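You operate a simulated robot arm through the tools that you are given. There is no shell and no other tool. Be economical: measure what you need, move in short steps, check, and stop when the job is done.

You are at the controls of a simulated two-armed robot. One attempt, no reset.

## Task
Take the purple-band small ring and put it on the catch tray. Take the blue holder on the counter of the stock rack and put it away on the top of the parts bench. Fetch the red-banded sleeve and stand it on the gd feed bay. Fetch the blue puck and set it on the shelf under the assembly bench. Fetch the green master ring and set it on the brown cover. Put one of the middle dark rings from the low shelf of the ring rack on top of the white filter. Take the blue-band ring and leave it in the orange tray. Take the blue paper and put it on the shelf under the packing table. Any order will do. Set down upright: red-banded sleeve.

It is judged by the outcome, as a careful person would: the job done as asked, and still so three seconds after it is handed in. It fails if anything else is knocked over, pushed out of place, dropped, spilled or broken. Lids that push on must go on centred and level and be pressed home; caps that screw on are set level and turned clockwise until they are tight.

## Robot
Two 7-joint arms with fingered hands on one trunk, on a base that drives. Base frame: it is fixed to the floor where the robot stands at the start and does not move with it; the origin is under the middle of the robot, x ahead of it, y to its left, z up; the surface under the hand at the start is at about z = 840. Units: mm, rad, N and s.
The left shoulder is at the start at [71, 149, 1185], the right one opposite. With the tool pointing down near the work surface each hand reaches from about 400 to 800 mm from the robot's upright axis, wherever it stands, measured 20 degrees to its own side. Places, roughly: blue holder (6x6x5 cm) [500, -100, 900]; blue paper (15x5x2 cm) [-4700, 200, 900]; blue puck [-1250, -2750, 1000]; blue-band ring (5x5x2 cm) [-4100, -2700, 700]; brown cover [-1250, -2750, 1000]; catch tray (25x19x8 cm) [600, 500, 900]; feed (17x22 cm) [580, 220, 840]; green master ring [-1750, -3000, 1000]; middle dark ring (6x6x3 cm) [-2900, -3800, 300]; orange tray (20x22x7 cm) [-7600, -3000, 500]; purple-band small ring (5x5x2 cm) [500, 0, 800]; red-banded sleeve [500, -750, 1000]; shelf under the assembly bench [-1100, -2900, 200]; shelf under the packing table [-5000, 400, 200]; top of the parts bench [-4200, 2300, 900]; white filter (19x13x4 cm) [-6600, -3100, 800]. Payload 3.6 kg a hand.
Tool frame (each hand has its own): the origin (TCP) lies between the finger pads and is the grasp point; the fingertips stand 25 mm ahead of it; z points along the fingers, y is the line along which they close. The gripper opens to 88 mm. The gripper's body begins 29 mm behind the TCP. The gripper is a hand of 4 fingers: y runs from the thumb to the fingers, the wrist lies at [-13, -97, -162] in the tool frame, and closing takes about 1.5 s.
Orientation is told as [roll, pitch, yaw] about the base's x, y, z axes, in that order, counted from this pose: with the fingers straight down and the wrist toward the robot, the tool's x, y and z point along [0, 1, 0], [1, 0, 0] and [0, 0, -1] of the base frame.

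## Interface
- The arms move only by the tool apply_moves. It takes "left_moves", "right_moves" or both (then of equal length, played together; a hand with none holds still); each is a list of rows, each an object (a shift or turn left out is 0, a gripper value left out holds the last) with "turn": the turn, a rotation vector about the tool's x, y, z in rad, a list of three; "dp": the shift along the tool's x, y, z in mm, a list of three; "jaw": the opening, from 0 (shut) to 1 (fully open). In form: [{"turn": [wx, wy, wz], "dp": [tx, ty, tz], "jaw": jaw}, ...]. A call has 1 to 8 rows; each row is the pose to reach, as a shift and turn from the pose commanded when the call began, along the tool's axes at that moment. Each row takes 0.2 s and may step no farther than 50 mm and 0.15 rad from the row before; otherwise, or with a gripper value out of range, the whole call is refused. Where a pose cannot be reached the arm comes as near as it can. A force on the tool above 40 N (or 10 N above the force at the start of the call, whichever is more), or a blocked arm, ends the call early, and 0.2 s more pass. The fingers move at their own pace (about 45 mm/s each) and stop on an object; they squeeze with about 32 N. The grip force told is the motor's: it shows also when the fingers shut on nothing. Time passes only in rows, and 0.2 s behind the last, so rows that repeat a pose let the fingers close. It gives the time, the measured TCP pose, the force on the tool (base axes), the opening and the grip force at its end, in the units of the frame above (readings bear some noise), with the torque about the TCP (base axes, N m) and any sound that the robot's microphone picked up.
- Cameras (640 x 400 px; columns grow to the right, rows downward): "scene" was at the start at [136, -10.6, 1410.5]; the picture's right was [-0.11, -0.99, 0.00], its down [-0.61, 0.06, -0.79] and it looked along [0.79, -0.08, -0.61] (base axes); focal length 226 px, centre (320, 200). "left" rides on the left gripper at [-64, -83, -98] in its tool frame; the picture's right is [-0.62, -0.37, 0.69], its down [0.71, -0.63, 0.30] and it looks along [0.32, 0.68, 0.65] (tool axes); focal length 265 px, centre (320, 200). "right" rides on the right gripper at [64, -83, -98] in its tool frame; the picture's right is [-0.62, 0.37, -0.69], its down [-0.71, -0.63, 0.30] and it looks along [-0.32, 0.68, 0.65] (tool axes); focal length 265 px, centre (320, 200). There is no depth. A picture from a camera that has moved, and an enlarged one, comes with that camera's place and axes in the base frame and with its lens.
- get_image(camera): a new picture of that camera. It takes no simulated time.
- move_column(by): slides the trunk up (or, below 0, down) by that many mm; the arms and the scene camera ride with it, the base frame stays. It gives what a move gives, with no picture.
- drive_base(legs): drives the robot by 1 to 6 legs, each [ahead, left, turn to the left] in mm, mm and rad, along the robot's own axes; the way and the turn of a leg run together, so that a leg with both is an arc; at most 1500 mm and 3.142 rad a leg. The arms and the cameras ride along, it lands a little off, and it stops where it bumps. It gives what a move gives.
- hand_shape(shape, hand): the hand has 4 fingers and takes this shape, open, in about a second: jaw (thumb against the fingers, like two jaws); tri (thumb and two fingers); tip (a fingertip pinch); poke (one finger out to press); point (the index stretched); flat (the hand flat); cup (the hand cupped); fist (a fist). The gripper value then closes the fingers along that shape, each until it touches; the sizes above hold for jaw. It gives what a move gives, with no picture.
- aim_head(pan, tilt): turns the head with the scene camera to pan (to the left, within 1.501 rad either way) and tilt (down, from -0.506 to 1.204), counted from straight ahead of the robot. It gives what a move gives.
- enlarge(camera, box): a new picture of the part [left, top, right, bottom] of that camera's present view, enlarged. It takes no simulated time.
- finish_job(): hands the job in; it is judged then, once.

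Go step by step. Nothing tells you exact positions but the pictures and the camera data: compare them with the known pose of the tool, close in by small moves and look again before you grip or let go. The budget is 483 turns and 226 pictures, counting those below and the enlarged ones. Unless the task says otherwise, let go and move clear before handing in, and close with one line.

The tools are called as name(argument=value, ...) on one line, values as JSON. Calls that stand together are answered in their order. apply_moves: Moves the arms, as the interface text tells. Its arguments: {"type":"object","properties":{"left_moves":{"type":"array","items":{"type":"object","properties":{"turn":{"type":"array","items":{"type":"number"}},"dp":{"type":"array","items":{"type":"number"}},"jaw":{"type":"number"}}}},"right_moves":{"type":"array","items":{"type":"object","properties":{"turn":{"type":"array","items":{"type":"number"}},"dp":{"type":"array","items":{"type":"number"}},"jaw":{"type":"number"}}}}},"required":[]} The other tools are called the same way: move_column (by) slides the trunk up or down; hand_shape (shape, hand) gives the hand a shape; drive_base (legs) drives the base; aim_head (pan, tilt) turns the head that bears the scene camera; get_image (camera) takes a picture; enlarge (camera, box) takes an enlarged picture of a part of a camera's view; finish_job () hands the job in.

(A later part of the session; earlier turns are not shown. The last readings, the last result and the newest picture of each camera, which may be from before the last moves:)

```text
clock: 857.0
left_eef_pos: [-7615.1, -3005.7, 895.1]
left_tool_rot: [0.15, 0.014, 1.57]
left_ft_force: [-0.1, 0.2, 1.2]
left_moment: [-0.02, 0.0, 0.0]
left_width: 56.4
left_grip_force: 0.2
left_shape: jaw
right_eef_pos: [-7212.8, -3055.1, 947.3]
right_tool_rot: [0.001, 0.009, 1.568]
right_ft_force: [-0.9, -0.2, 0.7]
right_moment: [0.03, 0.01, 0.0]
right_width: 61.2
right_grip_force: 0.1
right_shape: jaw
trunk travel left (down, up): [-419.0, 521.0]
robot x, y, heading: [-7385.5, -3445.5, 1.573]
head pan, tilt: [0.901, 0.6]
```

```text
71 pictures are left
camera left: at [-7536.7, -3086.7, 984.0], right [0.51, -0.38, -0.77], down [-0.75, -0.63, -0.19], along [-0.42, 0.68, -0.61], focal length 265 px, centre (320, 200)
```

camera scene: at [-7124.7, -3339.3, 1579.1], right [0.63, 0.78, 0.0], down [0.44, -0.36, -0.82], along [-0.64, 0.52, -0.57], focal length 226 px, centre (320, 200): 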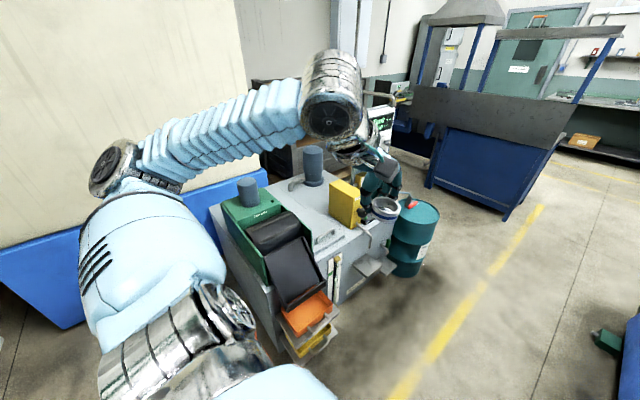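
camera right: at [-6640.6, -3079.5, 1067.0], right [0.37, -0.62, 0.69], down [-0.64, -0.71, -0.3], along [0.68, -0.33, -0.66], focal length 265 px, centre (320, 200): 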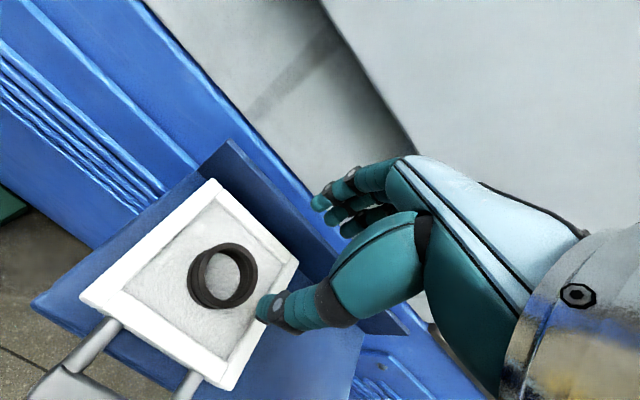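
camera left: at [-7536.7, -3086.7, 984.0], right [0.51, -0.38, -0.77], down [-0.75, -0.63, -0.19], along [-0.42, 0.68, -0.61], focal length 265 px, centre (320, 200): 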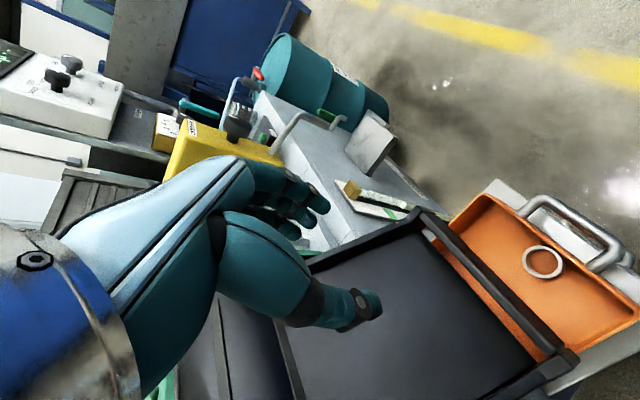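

The blue-band ring lies flat in the orange tray. Next the assembly bench. I'll straighten the left hand, raise up, and drive back north then east.

apply_moves(left_moves=[{"dp": [0, -20, -30], "turn": [0, -0.07, 0]}, {"dp": [0, -60, -50], "turn": [0, -0.15, 0]}, {"dp": [0, -90, -80], "turn": [0, -0.15, 0]}, {"dp": [0, -90, -120], "turn": [0, -0.15, 0]}])

move_column(by=400)

drive_base(legs=[[0, -385, 0], [1400, 0, 0], [1150, 0, 0]])

```text
clock: 858.0
left_eef_pos: [-7596.7, -3095.3, 1015.3]
left_tool_rot: [0.002, 0.013, 1.568]
left_ft_force: [0.6, 0.3, 0.0]
left_moment: [0.01, -0.01, 0.01]
left_width: 57.0
left_grip_force: 0.2
left_shape: jaw
right_eef_pos: [-7212.2, -3055.1, 948.5]
right_tool_rot: [0.001, 0.01, 1.568]
right_ft_force: [0.7, -0.4, 0.1]
right_moment: [0.0, 0.04, 0.02]
right_width: 61.5
right_grip_force: 0.1
right_shape: jaw
trunk travel left (down, up): [-419.0, 521.0]
robot x, y, heading: [-7389.3, -3449.3, 1.575]
head pan, tilt: [0.901, 0.6]
```

```text
clock: 861.9
left_eef_pos: [-7597.0, -3093.5, 1414.1]
left_tool_rot: [0.0, 0.012, 1.568]
left_ft_force: [-1.0, 0.1, 1.1]
left_moment: [-0.01, -0.02, 0.0]
left_width: 56.9
left_grip_force: 0.1
left_shape: jaw
right_eef_pos: [-7213.6, -3055.8, 1347.1]
right_tool_rot: [-0.002, 0.009, 1.568]
right_ft_force: [-0.6, 0.1, -0.8]
right_moment: [-0.01, 0.01, -0.02]
right_width: 61.4
right_grip_force: 0.1
right_shape: jaw
trunk travel left (down, up): [-819.0, 121.0]
robot x, y, heading: [-7386.6, -3442.8, 1.568]
head pan, tilt: [0.901, 0.6]
```

```text
clock: 898.8
left_eef_pos: [-7204.3, -575.0, 1414.3]
left_tool_rot: [0.0, 0.012, 1.558]
left_ft_force: [0.7, 0.3, -0.3]
left_moment: [0.01, -0.02, -0.03]
left_width: 56.8
left_grip_force: 0.1
left_shape: jaw
right_eef_pos: [-6818.9, -539.9, 1346.6]
right_tool_rot: [0.001, 0.008, 1.557]
right_ft_force: [0.2, 0.4, 0.3]
right_moment: [-0.01, -0.01, 0.0]
right_width: 61.0
right_grip_force: 0.0
right_shape: jaw
trunk travel left (down, up): [-819.0, 121.0]
robot x, y, heading: [-6995.1, -926.9, 1.565]
head pan, tilt: [0.901, 0.6]
```

drive_base(legs=[[580, 0, 0], [0, -370, 0], [0, 0, -1.565]])

drive_base(legs=[[1500, 0, 0], [1400, 0, 0], [1000, 0, 0]])

```text
clock: 901.5
left_eef_pos: [-7193.5, -479.7, 1421.8]
left_tool_rot: [0.015, -0.008, 1.55]
left_ft_force: [-0.4, -0.4, -0.1]
left_moment: [-0.01, 0.02, 0.02]
left_width: 56.9
left_grip_force: 0.0
left_shape: jaw
right_eef_pos: [-6810.7, -442.8, 1349.5]
right_tool_rot: [0.007, 0.003, 1.556]
right_ft_force: [0.1, 0.0, -0.4]
right_moment: [0.01, 0.01, 0.01]
right_width: 61.2
right_grip_force: 0.1
right_shape: jaw
trunk travel left (down, up): [-819.0, 121.0]
robot x, y, heading: [-6992.3, -819.6, 1.56]
head pan, tilt: [0.901, 0.6]
stopped in leg 1: the robot was blocked; the commanded pose is now the measured one
```

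```text
clock: 902.9
left_eef_pos: [-7191.6, -479.9, 1419.8]
left_tool_rot: [0.019, -0.013, 1.548]
left_ft_force: [-0.1, 0.6, -0.2]
left_moment: [-0.03, 0.02, 0.01]
left_width: 57.0
left_grip_force: 0.0
left_shape: jaw
right_eef_pos: [-6812.2, -439.9, 1349.8]
right_tool_rot: [0.007, -0.003, 1.556]
right_ft_force: [0.3, 0.8, -0.5]
right_moment: [0.01, -0.03, 0.01]
right_width: 61.3
right_grip_force: 0.1
right_shape: jaw
trunk travel left (down, up): [-819.0, 121.0]
robot x, y, heading: [-6996.8, -820.0, 1.56]
head pan, tilt: [0.901, 0.6]
stopped in leg 1: the robot was blocked; the commanded pose is now the measured one
```

The left elbow met the hood frame of the blue bench. Backing a little, then moving right.

drive_base(legs=[[-70, 0, 0]])

drive_base(legs=[[0, -370, 0]])

get_image(camera="scene")

```text
clock: 904.4
left_eef_pos: [-7199.5, -535.6, 1415.7]
left_tool_rot: [0.01, 0.002, 1.549]
left_ft_force: [0.1, 0.3, 0.2]
left_moment: [-0.01, 0.0, 0.01]
left_width: 56.8
left_grip_force: 0.0
left_shape: jaw
right_eef_pos: [-6817.3, -497.2, 1347.0]
right_tool_rot: [0.001, 0.009, 1.553]
right_ft_force: [0.4, 0.0, -0.3]
right_moment: [-0.01, 0.03, 0.02]
right_width: 61.2
right_grip_force: 0.0
right_shape: jaw
trunk travel left (down, up): [-819.0, 121.0]
robot x, y, heading: [-6993.8, -888.4, 1.558]
head pan, tilt: [0.901, 0.6]
```

```text
clock: 909.8
left_eef_pos: [-6824.3, -538.2, 1415.5]
left_tool_rot: [0.009, 0.001, 1.55]
left_ft_force: [-0.8, -0.2, 0.0]
left_moment: [-0.01, 0.02, -0.02]
left_width: 57.0
left_grip_force: 0.0
left_shape: jaw
right_eef_pos: [-6441.3, -501.5, 1347.1]
right_tool_rot: [0.001, 0.009, 1.555]
right_ft_force: [0.3, -0.2, 0.1]
right_moment: [-0.02, 0.02, 0.0]
right_width: 61.4
right_grip_force: 0.2
right_shape: jaw
trunk travel left (down, up): [-819.0, 121.0]
robot x, y, heading: [-6614.9, -894.6, 1.56]
head pan, tilt: [0.901, 0.6]
```

```text
70 pictures are left
camera scene: at [-6685.6, -788.6, 1559.1], right [0.63, 0.78, 0.0], down [0.44, -0.36, -0.82], along [-0.64, 0.52, -0.57], focal length 226 px, centre (320, 200)
```

scene: 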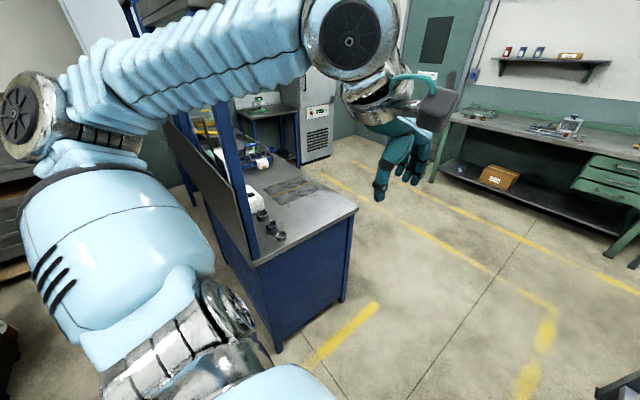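

drive_base(legs=[[545, 0, 0], [0, 0, -1.56]])

drive_base(legs=[[1500, 0, 0]])

```text
clock: 927.1
left_eef_pos: [-6265.4, -119.7, 1415.9]
left_tool_rot: [0.009, 0.002, 0.015]
left_ft_force: [0.4, -0.1, 0.1]
left_moment: [-0.03, 0.02, -0.04]
left_width: 56.9
left_grip_force: 0.0
left_shape: jaw
right_eef_pos: [-6216.1, -500.2, 1349.0]
right_tool_rot: [0.0, 0.008, 0.02]
right_ft_force: [0.3, -0.4, -0.9]
right_moment: [0.0, 0.01, -0.01]
right_width: 61.6
right_grip_force: 0.0
right_shape: jaw
trunk travel left (down, up): [-819.0, 121.0]
robot x, y, heading: [-6615.1, -340.0, 0.026]
head pan, tilt: [0.901, 0.6]
```

```text
clock: 946.4
left_eef_pos: [-4760.4, -67.1, 1415.6]
left_tool_rot: [0.008, 0.003, 0.028]
left_ft_force: [-0.6, 0.0, -0.4]
left_moment: [0.01, 0.02, -0.03]
left_width: 56.9
left_grip_force: 0.1
left_shape: jaw
right_eef_pos: [-4704.3, -446.7, 1348.2]
right_tool_rot: [0.0, 0.01, 0.034]
right_ft_force: [0.6, -0.4, 0.6]
right_moment: [0.03, 0.0, 0.02]
right_width: 61.4
right_grip_force: 0.1
right_shape: jaw
trunk travel left (down, up): [-819.0, 121.0]
robot x, y, heading: [-5101.1, -292.1, 0.041]
head pan, tilt: [0.901, 0.6]
```

drive_base(legs=[[0, 0, -0.12], [1500, 0, 0], [1300, 0, 0]])

aim_head(pan=-0.9, tilt=0.3)

get_image(camera="scene")

```text
clock: 982.6
left_eef_pos: [-1966.7, -358.3, 1414.8]
left_tool_rot: [0.008, 0.003, -0.099]
left_ft_force: [0.9, 0.4, -0.2]
left_moment: [-0.01, -0.03, 0.0]
left_width: 57.0
left_grip_force: 0.0
left_shape: jaw
right_eef_pos: [-1958.8, -742.7, 1347.0]
right_tool_rot: [0.001, 0.012, -0.094]
right_ft_force: [-0.2, 0.1, -0.3]
right_moment: [0.0, 0.0, -0.03]
right_width: 61.6
right_grip_force: 0.1
right_shape: jaw
trunk travel left (down, up): [-819.0, 121.0]
robot x, y, heading: [-2336.5, -540.9, -0.089]
head pan, tilt: [0.901, 0.6]
```

```text
clock: 984.4
left_eef_pos: [-1967.7, -358.9, 1415.5]
left_tool_rot: [0.008, 0.002, -0.098]
left_ft_force: [0.4, -0.2, -0.7]
left_moment: [-0.01, -0.01, 0.01]
left_width: 56.9
left_grip_force: 0.0
left_shape: jaw
right_eef_pos: [-1959.1, -743.4, 1347.3]
right_tool_rot: [0.002, 0.008, -0.092]
right_ft_force: [0.9, 0.7, -0.4]
right_moment: [0.01, -0.03, 0.01]
right_width: 61.3
right_grip_force: 0.0
right_shape: jaw
trunk travel left (down, up): [-819.0, 121.0]
robot x, y, heading: [-2335.7, -540.8, -0.087]
head pan, tilt: [-0.901, 0.3]
```

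```text
69 pictures are left
camera scene: at [-2235.5, -622.8, 1586.7], right [-0.83, -0.55, 0.0], down [-0.16, 0.25, -0.96], along [0.53, -0.8, -0.3], focal length 226 px, centre (320, 200)
```

scene: 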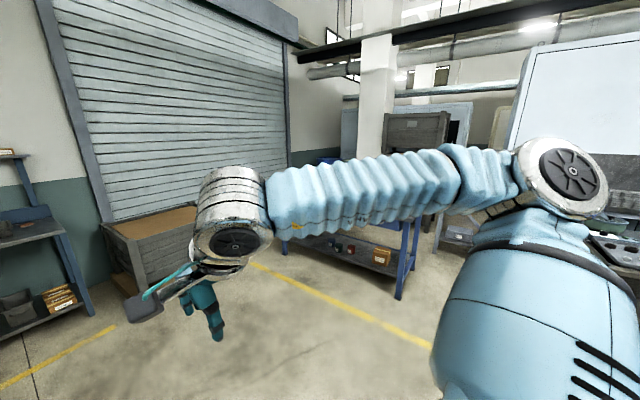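

drive_base(legs=[[1050, 0, 0], [0, 0, -1.485], [1150, 0, 0]])

aim_head(pan=0.0, tilt=0.6)

get_image(camera="scene")

```text
clock: 1021.2
left_eef_pos: [-1071.9, -2082.3, 1415.5]
left_tool_rot: [0.008, 0.002, -1.58]
left_ft_force: [0.0, 0.4, -0.3]
left_moment: [0.0, 0.0, -0.01]
left_width: 56.8
left_grip_force: 0.1
left_shape: jaw
right_eef_pos: [-1454.6, -2122.6, 1347.6]
right_tool_rot: [0.001, 0.008, -1.575]
right_ft_force: [0.3, 0.5, 0.3]
right_moment: [0.02, 0.03, 0.02]
right_width: 61.6
right_grip_force: 0.0
right_shape: jaw
trunk travel left (down, up): [-819.0, 121.0]
robot x, y, heading: [-1285.2, -1730.5, -1.57]
head pan, tilt: [-0.901, 0.3]
```

```text
clock: 1022.4
left_eef_pos: [-1072.6, -2083.5, 1415.6]
left_tool_rot: [0.008, 0.003, -1.58]
left_ft_force: [0.1, -0.2, -0.4]
left_moment: [0.0, -0.02, -0.02]
left_width: 56.8
left_grip_force: 0.2
left_shape: jaw
right_eef_pos: [-1456.5, -2124.6, 1347.9]
right_tool_rot: [0.003, 0.008, -1.574]
right_ft_force: [0.0, -0.1, 0.0]
right_moment: [-0.01, 0.01, -0.01]
right_width: 61.4
right_grip_force: 0.0
right_shape: jaw
trunk travel left (down, up): [-819.0, 121.0]
robot x, y, heading: [-1287.0, -1731.3, -1.569]
head pan, tilt: [0.0, 0.6]
```

```text
68 pictures are left
camera scene: at [-1286.6, -1871.1, 1559.2], right [-1.0, 0.0, 0.0], down [0.0, 0.56, -0.83], along [0.0, -0.83, -0.56], focal length 226 px, centre (320, 200)
```

scene: 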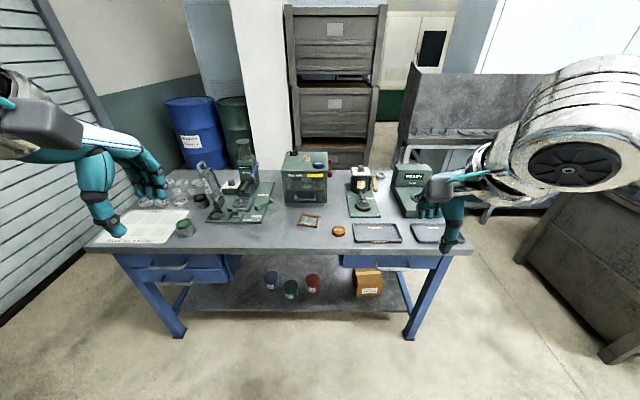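

enlarge(camera="scene", box=[260, 140, 480, 260])

enlarge(camera="scene", box=[80, 130, 300, 260])

```text
2.91 times, centred on (370, 200) of scene
camera zoom: at [-1286.6, -1871.1, 1559.2], right [-1.0, 0.0, 0.0], down [0.0, 0.56, -0.83], along [0.0, -0.83, -0.56], focal length 657 px, centre (174, 200)
```

zoom: 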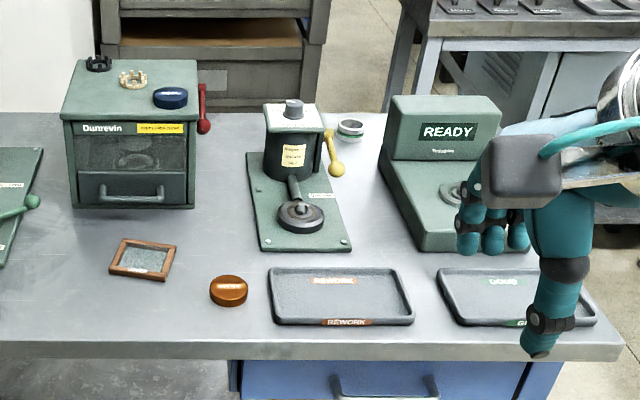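

```text
2.91 times, centred on (190, 195) of scene
camera zoom: at [-1286.6, -1871.1, 1559.2], right [-1.0, 0.0, 0.0], down [0.0, 0.56, -0.83], along [0.0, -0.83, -0.56], focal length 657 px, centre (698, 214)
```

zoom: 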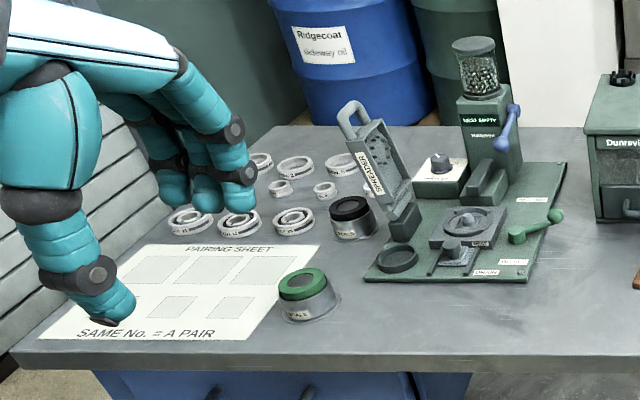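

drive_base(legs=[[430, 0, 0]])

aim_head(pan=-0.25, tilt=0.75)

get_image(camera="scene")

enlarge(camera="scene", box=[200, 80, 440, 250])

```text
clock: 1028.5
left_eef_pos: [-1076.8, -2518.5, 1416.2]
left_tool_rot: [0.01, 0.001, -1.584]
left_ft_force: [0.2, 0.4, 0.0]
left_moment: [0.02, -0.02, -0.01]
left_width: 57.3
left_grip_force: 0.0
left_shape: jaw
right_eef_pos: [-1457.8, -2558.9, 1346.8]
right_tool_rot: [0.005, 0.009, -1.578]
right_ft_force: [0.8, -0.3, -0.2]
right_moment: [-0.03, -0.01, 0.0]
right_width: 61.3
right_grip_force: 0.0
right_shape: jaw
trunk travel left (down, up): [-819.0, 121.0]
robot x, y, heading: [-1289.1, -2166.1, -1.577]
head pan, tilt: [0.0, 0.6]
```

```text
clock: 1029.3
left_eef_pos: [-1075.0, -2520.1, 1416.7]
left_tool_rot: [0.007, 0.0, -1.584]
left_ft_force: [-0.3, 0.7, -0.1]
left_moment: [-0.03, -0.03, 0.0]
left_width: 57.0
left_grip_force: 0.0
left_shape: jaw
right_eef_pos: [-1457.1, -2560.7, 1347.6]
right_tool_rot: [0.002, 0.01, -1.578]
right_ft_force: [1.2, -0.5, -0.7]
right_moment: [0.03, 0.0, 0.06]
right_width: 61.4
right_grip_force: 0.0
right_shape: jaw
trunk travel left (down, up): [-819.0, 121.0]
robot x, y, heading: [-1285.4, -2167.4, -1.573]
head pan, tilt: [-0.25, 0.75]
```

```text
65 pictures are left
camera scene: at [-1307.2, -2300.1, 1546.4], right [-0.97, 0.25, 0.0], down [0.17, 0.66, -0.73], along [-0.18, -0.71, -0.68], focal length 226 px, centre (320, 200)
```

scene: 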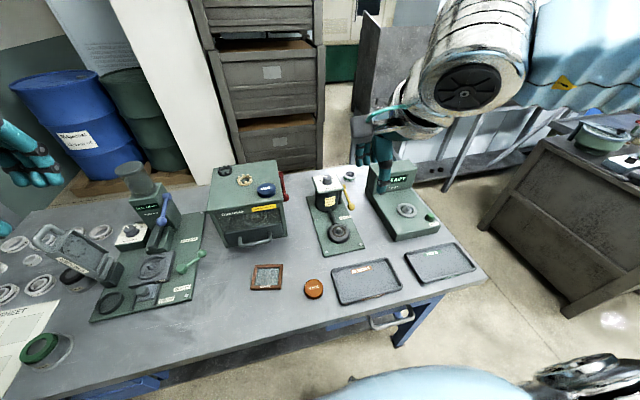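

```text
2.35 times, centred on (320, 165) of scene
camera zoom: at [-1307.2, -2300.1, 1546.4], right [-0.97, 0.25, 0.0], down [0.17, 0.66, -0.73], along [-0.18, -0.71, -0.68], focal length 531 px, centre (320, 282)
```

zoom: 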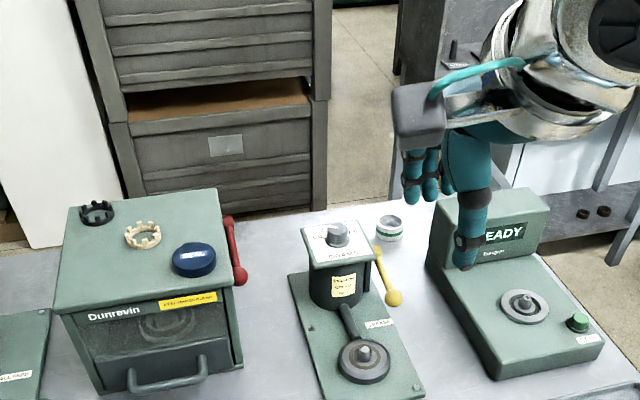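

The blue puck sits on top of the green box (≈[-1279, -2858], top z ≈ 1090), the green master ring is behind the press (≈[-1671, -3145]), and a brown round piece lies in front. I'll check the brown piece and position for the puck.

enlarge(camera="scene", box=[240, 240, 400, 320])

drive_base(legs=[[0, 200, 0]])

move_column(by=90)

get_image(camera="right")

```text
4.00 times, centred on (320, 280) of scene
camera zoom: at [-1307.2, -2300.1, 1546.4], right [-0.97, 0.25, 0.0], down [0.17, 0.66, -0.73], along [-0.18, -0.71, -0.68], focal length 903 px, centre (320, -120)
```

zoom: 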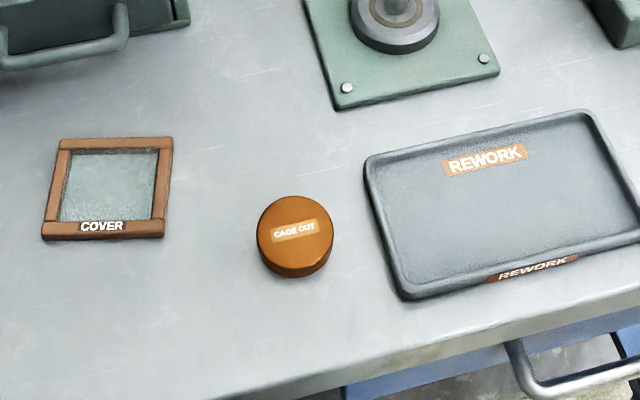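

```text
clock: 1032.4
left_eef_pos: [-881.5, -2520.2, 1416.2]
left_tool_rot: [0.013, 0.002, -1.584]
left_ft_force: [-0.4, 0.7, -0.2]
left_moment: [0.0, 0.01, -0.04]
left_width: 57.0
left_grip_force: 0.1
left_shape: jaw
right_eef_pos: [-1262.8, -2560.4, 1347.3]
right_tool_rot: [0.003, 0.006, -1.579]
right_ft_force: [-0.8, -0.4, 0.8]
right_moment: [0.0, 0.01, -0.01]
right_width: 61.3
right_grip_force: 0.1
right_shape: jaw
trunk travel left (down, up): [-819.0, 121.0]
robot x, y, heading: [-1088.8, -2169.5, -1.572]
head pan, tilt: [-0.25, 0.75]
```

```text
clock: 1033.7
left_eef_pos: [-880.1, -2521.2, 1506.2]
left_tool_rot: [0.009, 0.005, -1.586]
left_ft_force: [-0.3, -0.2, 0.3]
left_moment: [-0.01, -0.01, 0.03]
left_width: 56.9
left_grip_force: 0.1
left_shape: jaw
right_eef_pos: [-1262.5, -2561.2, 1437.7]
right_tool_rot: [0.003, 0.008, -1.58]
right_ft_force: [0.0, 0.2, -0.1]
right_moment: [0.01, 0.04, -0.03]
right_width: 61.4
right_grip_force: 0.0
right_shape: jaw
trunk travel left (down, up): [-909.0, 31.0]
robot x, y, heading: [-1085.7, -2172.0, -1.572]
head pan, tilt: [-0.25, 0.75]
```

```text
62 pictures are left
camera right: at [-1195.8, -2479.4, 1536.8], right [-0.63, -0.37, 0.69], down [-0.71, 0.64, -0.3], along [-0.33, -0.67, -0.66], focal length 265 px, centre (320, 200)
```

right: 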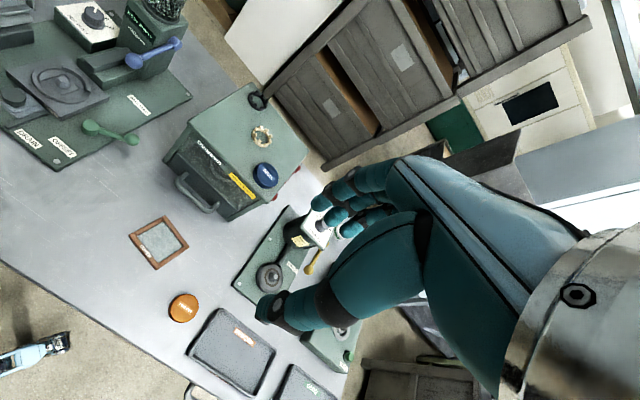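

The brown frame labelled COVER at about [-1230, -2700] is the brown cover. Now reaching out over the puck.

apply_moves(right_moves=[{"dp": [-2, 45, 10]}, {"dp": [-4, 90, 25]}, {"dp": [-6, 135, 45]}, {"dp": [-8, 180, 65]}, {"dp": [-10, 220, 90]}, {"dp": [-12, 260, 115]}, {"dp": [-12, 290, 145]}, {"dp": [-12, 290, 180]}])

get_image(camera="right")

```text
clock: 1035.5
left_eef_pos: [-877.9, -2519.1, 1506.3]
left_tool_rot: [0.009, 0.002, -1.585]
left_ft_force: [0.3, -0.6, -0.6]
left_moment: [-0.03, -0.03, 0.0]
left_width: 56.8
left_grip_force: 0.1
left_shape: jaw
right_eef_pos: [-1276.9, -2841.6, 1260.6]
right_tool_rot: [0.002, 0.006, -1.579]
right_ft_force: [-0.2, 0.9, -0.5]
right_moment: [0.03, -0.03, -0.01]
right_width: 61.2
right_grip_force: 0.0
right_shape: jaw
right hand out of reach, approached as far as the arm can: row 8
trunk travel left (down, up): [-909.0, 31.0]
robot x, y, heading: [-1088.3, -2174.6, -1.575]
head pan, tilt: [-0.25, 0.75]
```

```text
61 pictures are left
camera right: at [-1211.0, -2760.2, 1360.1], right [-0.62, -0.37, 0.69], down [-0.71, 0.64, -0.3], along [-0.33, -0.68, -0.66], focal length 265 px, centre (320, 200)
```

right: 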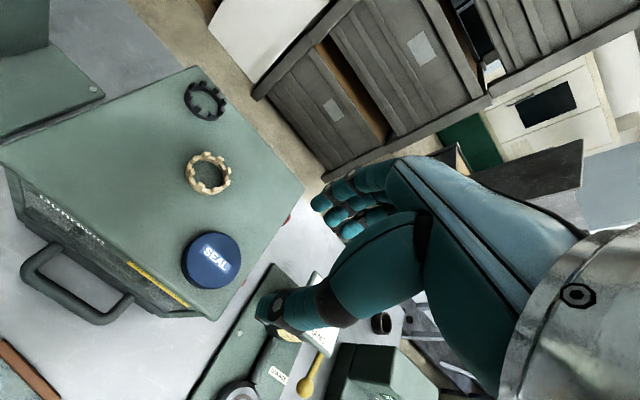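

drive_base(legs=[[24, 0, 0]])

apply_moves(right_moves=[{"dp": [4, 0, 0], "jaw": 1.0}, {"dp": [4, 0, 0]}, {"dp": [4, 0, 0]}])

move_column(by=-100)

get_image(camera="right")

```text
clock: 1036.5
left_eef_pos: [-878.9, -2538.6, 1508.1]
left_tool_rot: [0.011, -0.003, -1.583]
left_ft_force: [0.0, -0.3, -0.7]
left_moment: [-0.02, 0.01, -0.02]
left_width: 57.0
left_grip_force: 0.1
left_shape: jaw
right_eef_pos: [-1277.6, -2861.5, 1263.4]
right_tool_rot: [0.002, 0.003, -1.58]
right_ft_force: [0.1, -0.2, 0.4]
right_moment: [-0.07, -0.03, 0.0]
right_width: 61.4
right_grip_force: 0.0
right_shape: jaw
trunk travel left (down, up): [-909.0, 31.0]
robot x, y, heading: [-1088.2, -2192.7, -1.566]
head pan, tilt: [-0.25, 0.75]
```

```text
clock: 1037.2
left_eef_pos: [-878.7, -2540.3, 1506.5]
left_tool_rot: [0.012, -0.003, -1.585]
left_ft_force: [0.3, 0.5, -0.1]
left_moment: [-0.01, -0.04, -0.03]
left_width: 57.1
left_grip_force: 0.1
left_shape: jaw
right_eef_pos: [-1273.1, -2862.2, 1261.9]
right_tool_rot: [0.003, 0.003, -1.58]
right_ft_force: [1.7, 1.0, 0.1]
right_moment: [-0.02, -0.01, -0.01]
right_width: 87.6
right_grip_force: 0.1
right_shape: jaw
trunk travel left (down, up): [-909.0, 31.0]
robot x, y, heading: [-1088.0, -2197.5, -1.577]
head pan, tilt: [-0.25, 0.75]
```

```text
clock: 1038.6
left_eef_pos: [-878.9, -2542.4, 1406.4]
left_tool_rot: [0.01, 0.001, -1.586]
left_ft_force: [0.1, 0.7, -0.8]
left_moment: [-0.02, 0.03, 0.04]
left_width: 57.0
left_grip_force: 0.0
left_shape: jaw
right_eef_pos: [-1274.2, -2865.6, 1160.7]
right_tool_rot: [0.002, 0.005, -1.579]
right_ft_force: [0.0, 0.7, -0.4]
right_moment: [-0.01, 0.04, 0.01]
right_width: 87.4
right_grip_force: 0.2
right_shape: jaw
trunk travel left (down, up): [-809.0, 131.0]
robot x, y, heading: [-1086.1, -2192.0, -1.571]
head pan, tilt: [-0.25, 0.75]
```

```text
60 pictures are left
camera right: at [-1208.0, -2782.3, 1260.5], right [-0.63, -0.37, 0.69], down [-0.71, 0.64, -0.3], along [-0.33, -0.68, -0.66], focal length 265 px, centre (320, 200)
```

right: 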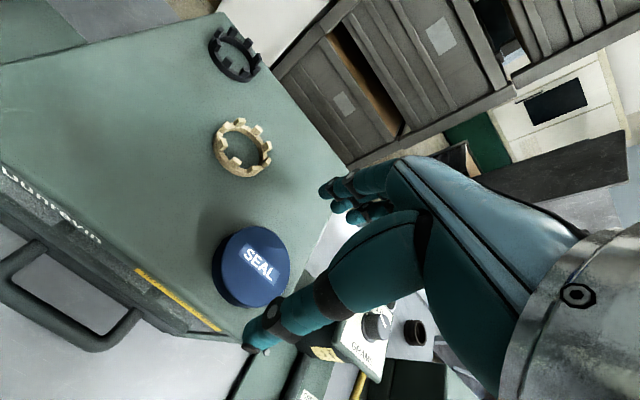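

move_column(by=-52)

get_image(camera="right")

```text
clock: 1039.5
left_eef_pos: [-878.7, -2545.3, 1354.2]
left_tool_rot: [0.011, 0.003, -1.584]
left_ft_force: [0.0, -0.8, 0.6]
left_moment: [0.03, -0.03, 0.0]
left_width: 56.9
left_grip_force: 0.0
left_shape: jaw
right_eef_pos: [-1273.8, -2866.2, 1107.6]
right_tool_rot: [0.004, 0.008, -1.58]
right_ft_force: [-0.2, 0.1, 0.5]
right_moment: [-0.02, 0.02, 0.01]
right_width: 87.7
right_grip_force: 0.1
right_shape: jaw
trunk travel left (down, up): [-757.0, 183.0]
robot x, y, heading: [-1086.5, -2196.7, -1.577]
head pan, tilt: [-0.25, 0.75]
```

```text
59 pictures are left
camera right: at [-1207.9, -2784.8, 1207.2], right [-0.63, -0.37, 0.69], down [-0.71, 0.64, -0.3], along [-0.33, -0.68, -0.66], focal length 265 px, centre (320, 200)
```

right: 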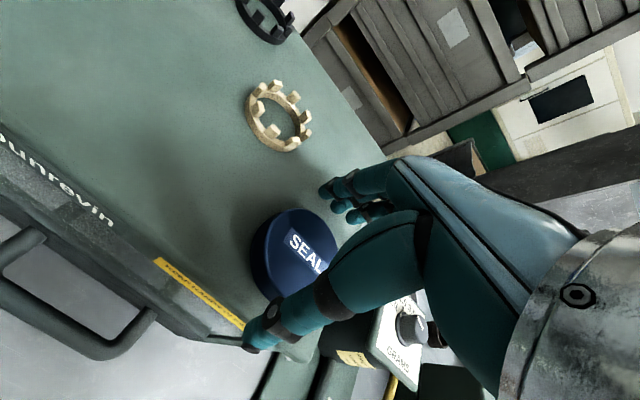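

move_column(by=-11)

get_image(camera="right")

```text
clock: 1040.1
left_eef_pos: [-877.8, -2543.5, 1343.6]
left_tool_rot: [0.011, 0.001, -1.585]
left_ft_force: [-0.9, 0.1, -0.2]
left_moment: [-0.01, 0.02, 0.0]
left_width: 56.7
left_grip_force: 0.1
left_shape: jaw
right_eef_pos: [-1274.7, -2864.8, 1098.5]
right_tool_rot: [0.004, 0.003, -1.58]
right_ft_force: [-0.3, 1.3, 6.0]
right_moment: [-0.28, 0.05, 0.01]
right_width: 87.0
right_grip_force: 0.0
right_shape: jaw
trunk travel left (down, up): [-746.0, 194.0]
robot x, y, heading: [-1085.2, -2197.5, -1.574]
head pan, tilt: [-0.25, 0.75]
```

```text
58 pictures are left
camera right: at [-1207.7, -2783.1, 1198.3], right [-0.63, -0.37, 0.69], down [-0.71, 0.64, -0.3], along [-0.33, -0.68, -0.66], focal length 265 px, centre (320, 200)
```

right: 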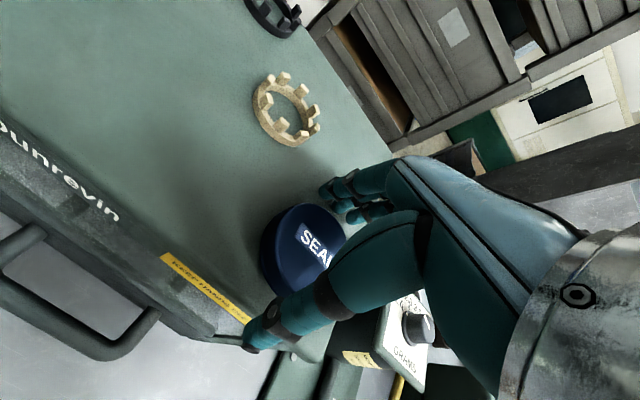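

Slight contact with the box top; the puck is between thumb and fingers. Raising 2 mm and closing.

apply_moves(right_moves=[{"dp": [0, 0, -2], "jaw": 0.7}, {"dp": [0, 0, -3], "jaw": 0.5}, {"dp": [0, 0, -3], "jaw": 0.35}, {"dp": [0, 0, -3]}, {"dp": [0, 0, -3]}, {"dp": [0, 0, -3]}, {"dp": [0, 0, -3]}])

move_column(by=100)

get_image(camera="right")

```text
clock: 1041.7
left_eef_pos: [-878.5, -2544.4, 1342.4]
left_tool_rot: [0.01, 0.001, -1.584]
left_ft_force: [-0.5, 0.1, 0.3]
left_moment: [-0.01, -0.01, 0.0]
left_width: 56.9
left_grip_force: 0.1
left_shape: jaw
right_eef_pos: [-1273.4, -2867.2, 1098.4]
right_tool_rot: [0.004, 0.008, -1.58]
right_ft_force: [0.0, -0.5, 2.2]
right_moment: [-0.15, 0.03, 0.0]
right_width: 49.9
right_grip_force: 31.9
right_shape: jaw
trunk travel left (down, up): [-746.0, 194.0]
robot x, y, heading: [-1086.9, -2193.7, -1.577]
head pan, tilt: [-0.25, 0.75]
```

```text
clock: 1043.0
left_eef_pos: [-879.7, -2545.1, 1443.9]
left_tool_rot: [0.01, 0.001, -1.585]
left_ft_force: [0.8, 0.5, 0.1]
left_moment: [-0.01, 0.0, 0.0]
left_width: 56.8
left_grip_force: 0.2
left_shape: jaw
right_eef_pos: [-1274.0, -2866.3, 1199.8]
right_tool_rot: [0.003, 0.008, -1.579]
right_ft_force: [0.1, -0.2, -0.3]
right_moment: [0.03, 0.0, 0.0]
right_width: 50.0
right_grip_force: 31.8
right_shape: jaw
trunk travel left (down, up): [-846.0, 94.0]
robot x, y, heading: [-1088.1, -2193.7, -1.574]
head pan, tilt: [-0.25, 0.75]
```

```text
57 pictures are left
camera right: at [-1208.1, -2784.4, 1299.2], right [-0.63, -0.37, 0.69], down [-0.71, 0.64, -0.3], along [-0.33, -0.68, -0.66], focal length 265 px, centre (320, 200)
```

right: 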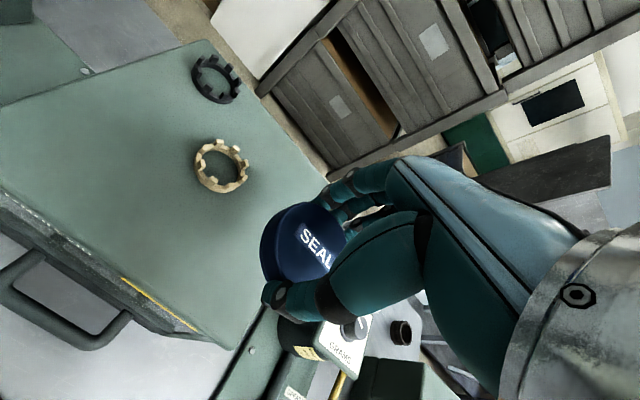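

Puck held. Pulling the arm in and backing off, then lowering the trunk to shelf height.

apply_moves(right_moves=[{"dp": [0, -40, -10]}, {"dp": [0, -80, -10]}, {"dp": [0, -120, -10]}, {"dp": [0, -160, -10]}, {"dp": [0, -200, -10]}, {"dp": [0, -230, -10]}])

drive_base(legs=[[-370, 0, 0], [0, -75, 0]])

move_column(by=-400)

move_column(by=-330)

apply_moves(left_moves=[{"dp": [0, 20, 45]}, {"dp": [0, 20, 90]}, {"dp": [0, 20, 135]}, {"dp": [0, 20, 180]}, {"dp": [0, 20, 220]}])

aim_head(pan=-0.15, tilt=0.4)

get_image(camera="scene")

```text
clock: 1044.4
left_eef_pos: [-879.7, -2543.3, 1443.9]
left_tool_rot: [0.01, 0.0, -1.585]
left_ft_force: [0.8, 0.1, 0.5]
left_moment: [0.0, 0.0, -0.01]
left_width: 56.9
left_grip_force: 0.0
left_shape: jaw
right_eef_pos: [-1274.5, -2634.9, 1213.8]
right_tool_rot: [0.003, 0.006, -1.58]
right_ft_force: [0.8, -0.3, -1.4]
right_moment: [0.01, 0.01, 0.01]
right_width: 49.9
right_grip_force: 32.6
right_shape: jaw
trunk travel left (down, up): [-846.0, 94.0]
robot x, y, heading: [-1086.1, -2195.7, -1.575]
head pan, tilt: [-0.25, 0.75]
```

```text
clock: 1051.0
left_eef_pos: [-949.3, -2170.1, 1442.4]
left_tool_rot: [0.007, -0.001, -1.591]
left_ft_force: [-0.5, 0.0, 0.4]
left_moment: [-0.01, 0.02, -0.03]
left_width: 56.8
left_grip_force: 0.0
left_shape: jaw
right_eef_pos: [-1344.1, -2261.4, 1212.3]
right_tool_rot: [0.0, 0.007, -1.582]
right_ft_force: [-0.1, -0.1, -0.8]
right_moment: [-0.04, -0.01, 0.0]
right_width: 49.7
right_grip_force: 32.2
right_shape: jaw
trunk travel left (down, up): [-846.0, 94.0]
robot x, y, heading: [-1165.9, -1823.4, -1.58]
head pan, tilt: [-0.25, 0.75]
```

```text
clock: 1054.8
left_eef_pos: [-951.8, -2170.1, 1043.3]
left_tool_rot: [0.009, 0.001, -1.59]
left_ft_force: [0.1, 0.4, 0.2]
left_moment: [0.0, -0.03, 0.03]
left_width: 57.1
left_grip_force: 0.1
left_shape: jaw
right_eef_pos: [-1346.2, -2260.8, 812.6]
right_tool_rot: [0.001, 0.006, -1.585]
right_ft_force: [-0.1, 0.5, -1.7]
right_moment: [0.01, 0.02, -0.03]
right_width: 49.7
right_grip_force: 32.3
right_shape: jaw
trunk travel left (down, up): [-446.0, 494.0]
robot x, y, heading: [-1162.9, -1820.5, -1.575]
head pan, tilt: [-0.25, 0.75]
```

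```text
clock: 1058.0
left_eef_pos: [-952.0, -2170.6, 713.2]
left_tool_rot: [0.009, 0.002, -1.589]
left_ft_force: [0.6, 0.1, 0.3]
left_moment: [0.02, -0.04, -0.01]
left_width: 57.0
left_grip_force: 0.0
left_shape: jaw
right_eef_pos: [-1347.6, -2262.4, 483.3]
right_tool_rot: [0.004, 0.007, -1.584]
right_ft_force: [-0.3, -0.5, -0.5]
right_moment: [0.0, 0.01, -0.02]
right_width: 49.7
right_grip_force: 32.0
right_shape: jaw
trunk travel left (down, up): [-116.0, 824.0]
robot x, y, heading: [-1160.5, -1819.8, -1.579]
head pan, tilt: [-0.25, 0.75]
```

```text
clock: 1059.2
left_eef_pos: [-948.1, -2231.1, 497.7]
left_tool_rot: [0.01, -0.001, -1.59]
left_ft_force: [0.1, 0.2, -0.4]
left_moment: [0.01, -0.01, -0.01]
left_width: 56.7
left_grip_force: 0.0
left_shape: jaw
left hand out of reach, approached as far as the arm can: row 3, 4, 5
right_eef_pos: [-1347.6, -2260.9, 481.3]
right_tool_rot: [0.003, 0.009, -1.582]
right_ft_force: [0.0, 0.1, -1.9]
right_moment: [0.03, -0.02, -0.01]
right_width: 50.0
right_grip_force: 31.9
right_shape: jaw
trunk travel left (down, up): [-116.0, 824.0]
robot x, y, heading: [-1159.6, -1819.7, -1.581]
head pan, tilt: [-0.25, 0.75]
```

```text
clock: 1060.1
left_eef_pos: [-948.7, -2231.0, 498.5]
left_tool_rot: [0.009, 0.002, -1.592]
left_ft_force: [-0.9, -1.3, 0.0]
left_moment: [-0.02, -0.01, -0.01]
left_width: 57.0
left_grip_force: 0.2
left_shape: jaw
right_eef_pos: [-1347.4, -2261.6, 482.1]
right_tool_rot: [0.003, 0.009, -1.583]
right_ft_force: [-0.4, -0.6, -1.0]
right_moment: [-0.01, -0.01, -0.01]
right_width: 49.9
right_grip_force: 32.0
right_shape: jaw
trunk travel left (down, up): [-116.0, 824.0]
robot x, y, heading: [-1164.5, -1816.9, -1.573]
head pan, tilt: [-0.15, 0.4]
```

```text
56 pictures are left
camera scene: at [-1177.8, -1963.2, 874.3], right [-0.99, 0.16, 0.0], down [0.06, 0.39, -0.92], along [-0.14, -0.91, -0.39], focal length 226 px, centre (320, 200)
```

scene: 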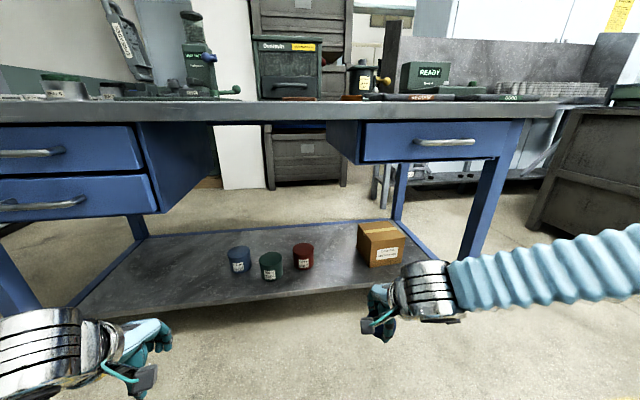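

The shelf spot between the red pot and the carton is free, near [-1372, -2725]. Driving in.

drive_base(legs=[[0, -25, 0], [372, 0, 0]])

apply_moves(right_moves=[{"dp": [0, 20, 35]}, {"dp": [0, 40, 70]}, {"dp": [0, 60, 105]}, {"dp": [0, 80, 140]}, {"dp": [0, 85, 170]}, {"dp": [0, 85, 170]}])

get_image(camera="right")

get_image(camera="scene")

```text
clock: 1066.0
left_eef_pos: [-985.3, -2611.5, 498.9]
left_tool_rot: [0.009, 0.005, -1.604]
left_ft_force: [0.5, 0.5, 0.6]
left_moment: [0.0, 0.01, 0.03]
left_width: 57.0
left_grip_force: 0.1
left_shape: jaw
right_eef_pos: [-1383.5, -2636.7, 483.1]
right_tool_rot: [0.004, 0.006, -1.595]
right_ft_force: [0.8, -0.5, -0.5]
right_moment: [0.0, -0.01, 0.0]
right_width: 49.6
right_grip_force: 31.3
right_shape: jaw
trunk travel left (down, up): [-116.0, 824.0]
robot x, y, heading: [-1197.6, -2199.5, -1.592]
head pan, tilt: [-0.15, 0.4]
```

```text
clock: 1067.4
left_eef_pos: [-987.5, -2608.9, 500.9]
left_tool_rot: [0.022, -0.008, -1.6]
left_ft_force: [-0.8, -0.5, 0.1]
left_moment: [0.03, -0.02, -0.04]
left_width: 56.7
left_grip_force: 0.2
left_shape: jaw
right_eef_pos: [-1387.6, -2708.0, 294.8]
right_tool_rot: [0.019, 0.028, -1.604]
right_ft_force: [-0.4, 1.5, -1.7]
right_moment: [-0.08, -0.03, 0.01]
right_width: 49.7
right_grip_force: 32.0
right_shape: jaw
trunk travel left (down, up): [-116.0, 824.0]
robot x, y, heading: [-1185.4, -2202.2, -1.59]
head pan, tilt: [-0.15, 0.4]
```

```text
55 pictures are left
camera right: at [-1320.9, -2628.9, 397.1], right [-0.65, -0.37, 0.67], down [-0.69, 0.66, -0.3], along [-0.33, -0.65, -0.68], focal length 265 px, centre (320, 200)
```

right: 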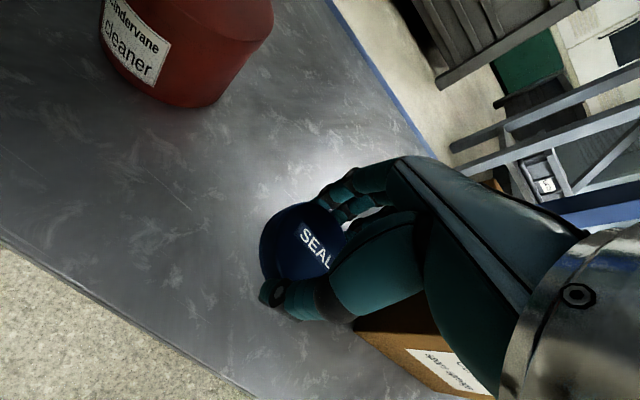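

```text
54 pictures are left
camera scene: at [-1215.8, -2335.4, 869.8], right [-0.99, 0.17, -0.02], down [0.08, 0.37, -0.92], along [-0.15, -0.91, -0.38], focal length 226 px, centre (320, 200)
```

scene: 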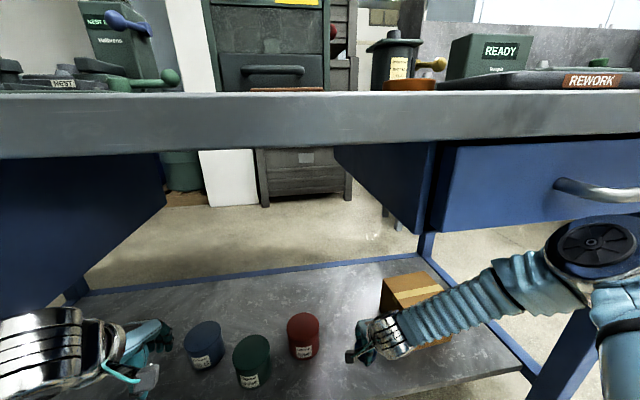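

The trunk tilted slightly, so the right elbow is likely touching the drawer. I'll raise the arm a bit and lower with the trunk instead.

apply_moves(right_moves=[{"dp": [6, 0, -30]}, {"dp": [12, 0, -60]}, {"dp": [12, 0, -75]}, {"dp": [12, 0, -75]}])

move_column(by=-80)

get_image(camera="scene")

```text
clock: 1068.1
left_eef_pos: [-990.4, -2609.9, 504.9]
left_tool_rot: [0.023, -0.002, -1.608]
left_ft_force: [0.3, 0.2, 0.5]
left_moment: [-0.02, 0.01, 0.0]
left_width: 56.8
left_grip_force: 0.0
left_shape: jaw
right_eef_pos: [-1383.5, -2649.9, 278.6]
right_tool_rot: [0.019, 0.219, -1.625]
right_ft_force: [-0.1, -0.3, -1.2]
right_moment: [-0.02, 0.01, 0.0]
right_width: 49.4
right_grip_force: 32.5
right_shape: jaw
trunk travel left (down, up): [-116.0, 824.0]
robot x, y, heading: [-1185.6, -2201.0, -1.589]
head pan, tilt: [-0.15, 0.4]
stopped in row 3 (right hand): the arm was blocked; the commanded pose is now the measured one
```

```text
clock: 1069.0
left_eef_pos: [-983.7, -2613.1, 433.5]
left_tool_rot: [0.009, 0.004, -1.606]
left_ft_force: [0.6, 0.5, 0.4]
left_moment: [0.0, -0.01, -0.01]
left_width: 57.1
left_grip_force: 0.1
left_shape: jaw
right_eef_pos: [-1374.4, -2669.9, 229.0]
right_tool_rot: [0.01, 0.179, -1.612]
right_ft_force: [-2.3, 5.1, 23.0]
right_moment: [-0.45, -0.04, -0.01]
right_width: 49.3
right_grip_force: 31.7
right_shape: jaw
trunk travel left (down, up): [-50.0, 890.0]
robot x, y, heading: [-1185.6, -2200.7, -1.587]
head pan, tilt: [-0.15, 0.4]
stopped: the force on the tool passed its limit at 50 N (the readings are from after the stop); the commanded pose is now the measured one
```

```text
53 pictures are left
camera scene: at [-1206.0, -2342.2, 809.3], right [-0.99, 0.17, 0.0], down [0.07, 0.38, -0.92], along [-0.16, -0.91, -0.39], focal length 226 px, centre (320, 200)
```

scene: 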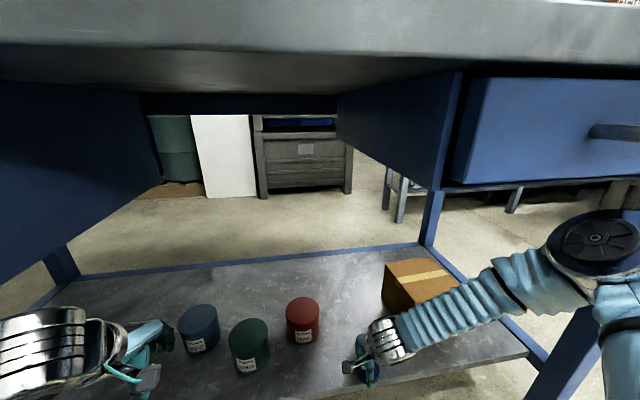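

move_column(by=50)

aim_head(pan=-0.8, tilt=0.5)

get_image(camera="scene")

get_image(camera="right")

```text
clock: 1069.9
left_eef_pos: [-985.0, -2613.1, 481.2]
left_tool_rot: [0.011, 0.004, -1.606]
left_ft_force: [1.3, 0.5, -0.9]
left_moment: [0.0, -0.03, 0.03]
left_width: 56.9
left_grip_force: 0.0
left_shape: jaw
right_eef_pos: [-1374.1, -2662.1, 267.3]
right_tool_rot: [0.007, 0.2, -1.616]
right_ft_force: [-0.2, 0.5, -1.2]
right_moment: [-0.02, 0.01, 0.0]
right_width: 48.9
right_grip_force: 31.8
right_shape: jaw
trunk travel left (down, up): [-100.0, 840.0]
robot x, y, heading: [-1188.1, -2202.2, -1.593]
head pan, tilt: [-0.15, 0.4]
```

```text
clock: 1070.9
left_eef_pos: [-984.1, -2612.2, 484.2]
left_tool_rot: [0.011, 0.003, -1.605]
left_ft_force: [-0.1, 0.6, -0.6]
left_moment: [0.0, 0.0, 0.04]
left_width: 57.0
left_grip_force: 0.0
left_shape: jaw
right_eef_pos: [-1375.0, -2660.1, 269.4]
right_tool_rot: [0.008, 0.203, -1.614]
right_ft_force: [-0.1, 0.7, -1.5]
right_moment: [-0.01, 0.01, 0.04]
right_width: 49.0
right_grip_force: 32.3
right_shape: jaw
trunk travel left (down, up): [-100.0, 840.0]
robot x, y, heading: [-1191.6, -2201.1, -1.593]
head pan, tilt: [-0.799, 0.499]
```

```text
52 pictures are left
camera scene: at [-1258.7, -2311.8, 848.8], right [-0.68, 0.73, 0.0], down [0.35, 0.32, -0.88], along [-0.64, -0.6, -0.48], focal length 226 px, centre (320, 200)
```

scene: 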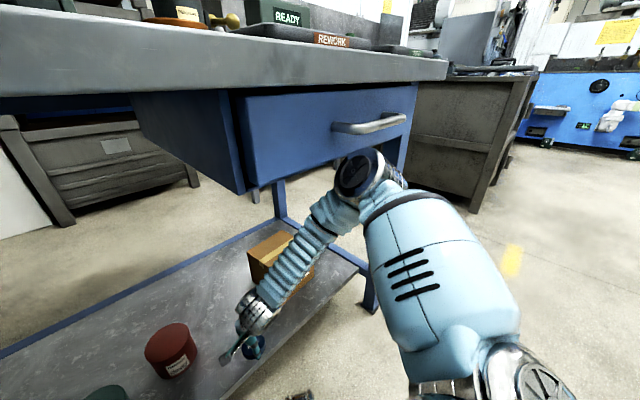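

```text
51 pictures are left
camera right: at [-1307.5, -2601.3, 382.0], right [-0.65, -0.47, 0.6], down [-0.68, 0.71, -0.18], along [-0.34, -0.52, -0.78], focal length 265 px, centre (320, 200)
```

right: 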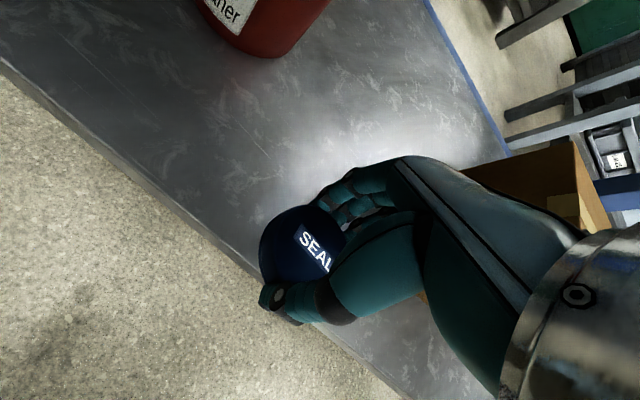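

The elbow rises into the drawer at this trunk height. I'll back out, fix the hand's pitch, lower the trunk fully so the elbow stays lower, and re-enter.

drive_base(legs=[[-150, 0, 0.02]])

apply_moves(right_moves=[{"dp": [0, 0, -35], "turn": [-0.07, 0, 0]}, {"dp": [0, 0, -75], "turn": [-0.14, 0, 0]}, {"dp": [0, 0, -115], "turn": [-0.2, 0, 0]}, {"dp": [0, 20, -150], "turn": [-0.2, 0, 0]}, {"dp": [0, 20, -150], "turn": [-0.2, 0, 0]}])

move_column(by=-98)

```text
clock: 1073.5
left_eef_pos: [-974.6, -2460.0, 482.3]
left_tool_rot: [0.007, 0.008, -1.584]
left_ft_force: [-0.2, 0.3, -0.1]
left_moment: [0.02, 0.04, -0.01]
left_width: 57.0
left_grip_force: 0.0
left_shape: jaw
right_eef_pos: [-1362.1, -2521.8, 275.1]
right_tool_rot: [0.006, 0.188, -1.59]
right_ft_force: [-0.5, -0.1, -1.3]
right_moment: [-0.01, 0.02, -0.03]
right_width: 48.9
right_grip_force: 31.5
right_shape: jaw
trunk travel left (down, up): [-100.0, 840.0]
robot x, y, heading: [-1186.7, -2049.5, -1.569]
head pan, tilt: [-0.799, 0.499]
```

```text
clock: 1074.7
left_eef_pos: [-972.7, -2459.8, 482.7]
left_tool_rot: [0.008, 0.007, -1.583]
left_ft_force: [-0.3, 0.1, -0.6]
left_moment: [0.01, -0.01, 0.01]
left_width: 57.1
left_grip_force: 0.0
left_shape: jaw
right_eef_pos: [-1365.4, -2568.8, 419.8]
right_tool_rot: [0.006, -0.013, -1.594]
right_ft_force: [-0.2, 0.2, -2.3]
right_moment: [-0.02, 0.03, -0.01]
right_width: 48.8
right_grip_force: 31.5
right_shape: jaw
trunk travel left (down, up): [-100.0, 840.0]
robot x, y, heading: [-1187.4, -2051.5, -1.569]
head pan, tilt: [-0.799, 0.499]
```

```text
clock: 1076.0
left_eef_pos: [-973.9, -2461.0, 384.5]
left_tool_rot: [0.009, 0.006, -1.585]
left_ft_force: [0.3, 0.0, -0.3]
left_moment: [0.02, -0.04, 0.0]
left_width: 56.9
left_grip_force: 0.0
left_shape: jaw
right_eef_pos: [-1365.5, -2569.3, 321.0]
right_tool_rot: [0.008, -0.012, -1.594]
right_ft_force: [-0.4, 0.2, -0.7]
right_moment: [-0.03, -0.03, 0.02]
right_width: 49.1
right_grip_force: 32.1
right_shape: jaw
trunk travel left (down, up): [-2.0, 938.0]
robot x, y, heading: [-1185.6, -2048.5, -1.569]
head pan, tilt: [-0.799, 0.499]
```

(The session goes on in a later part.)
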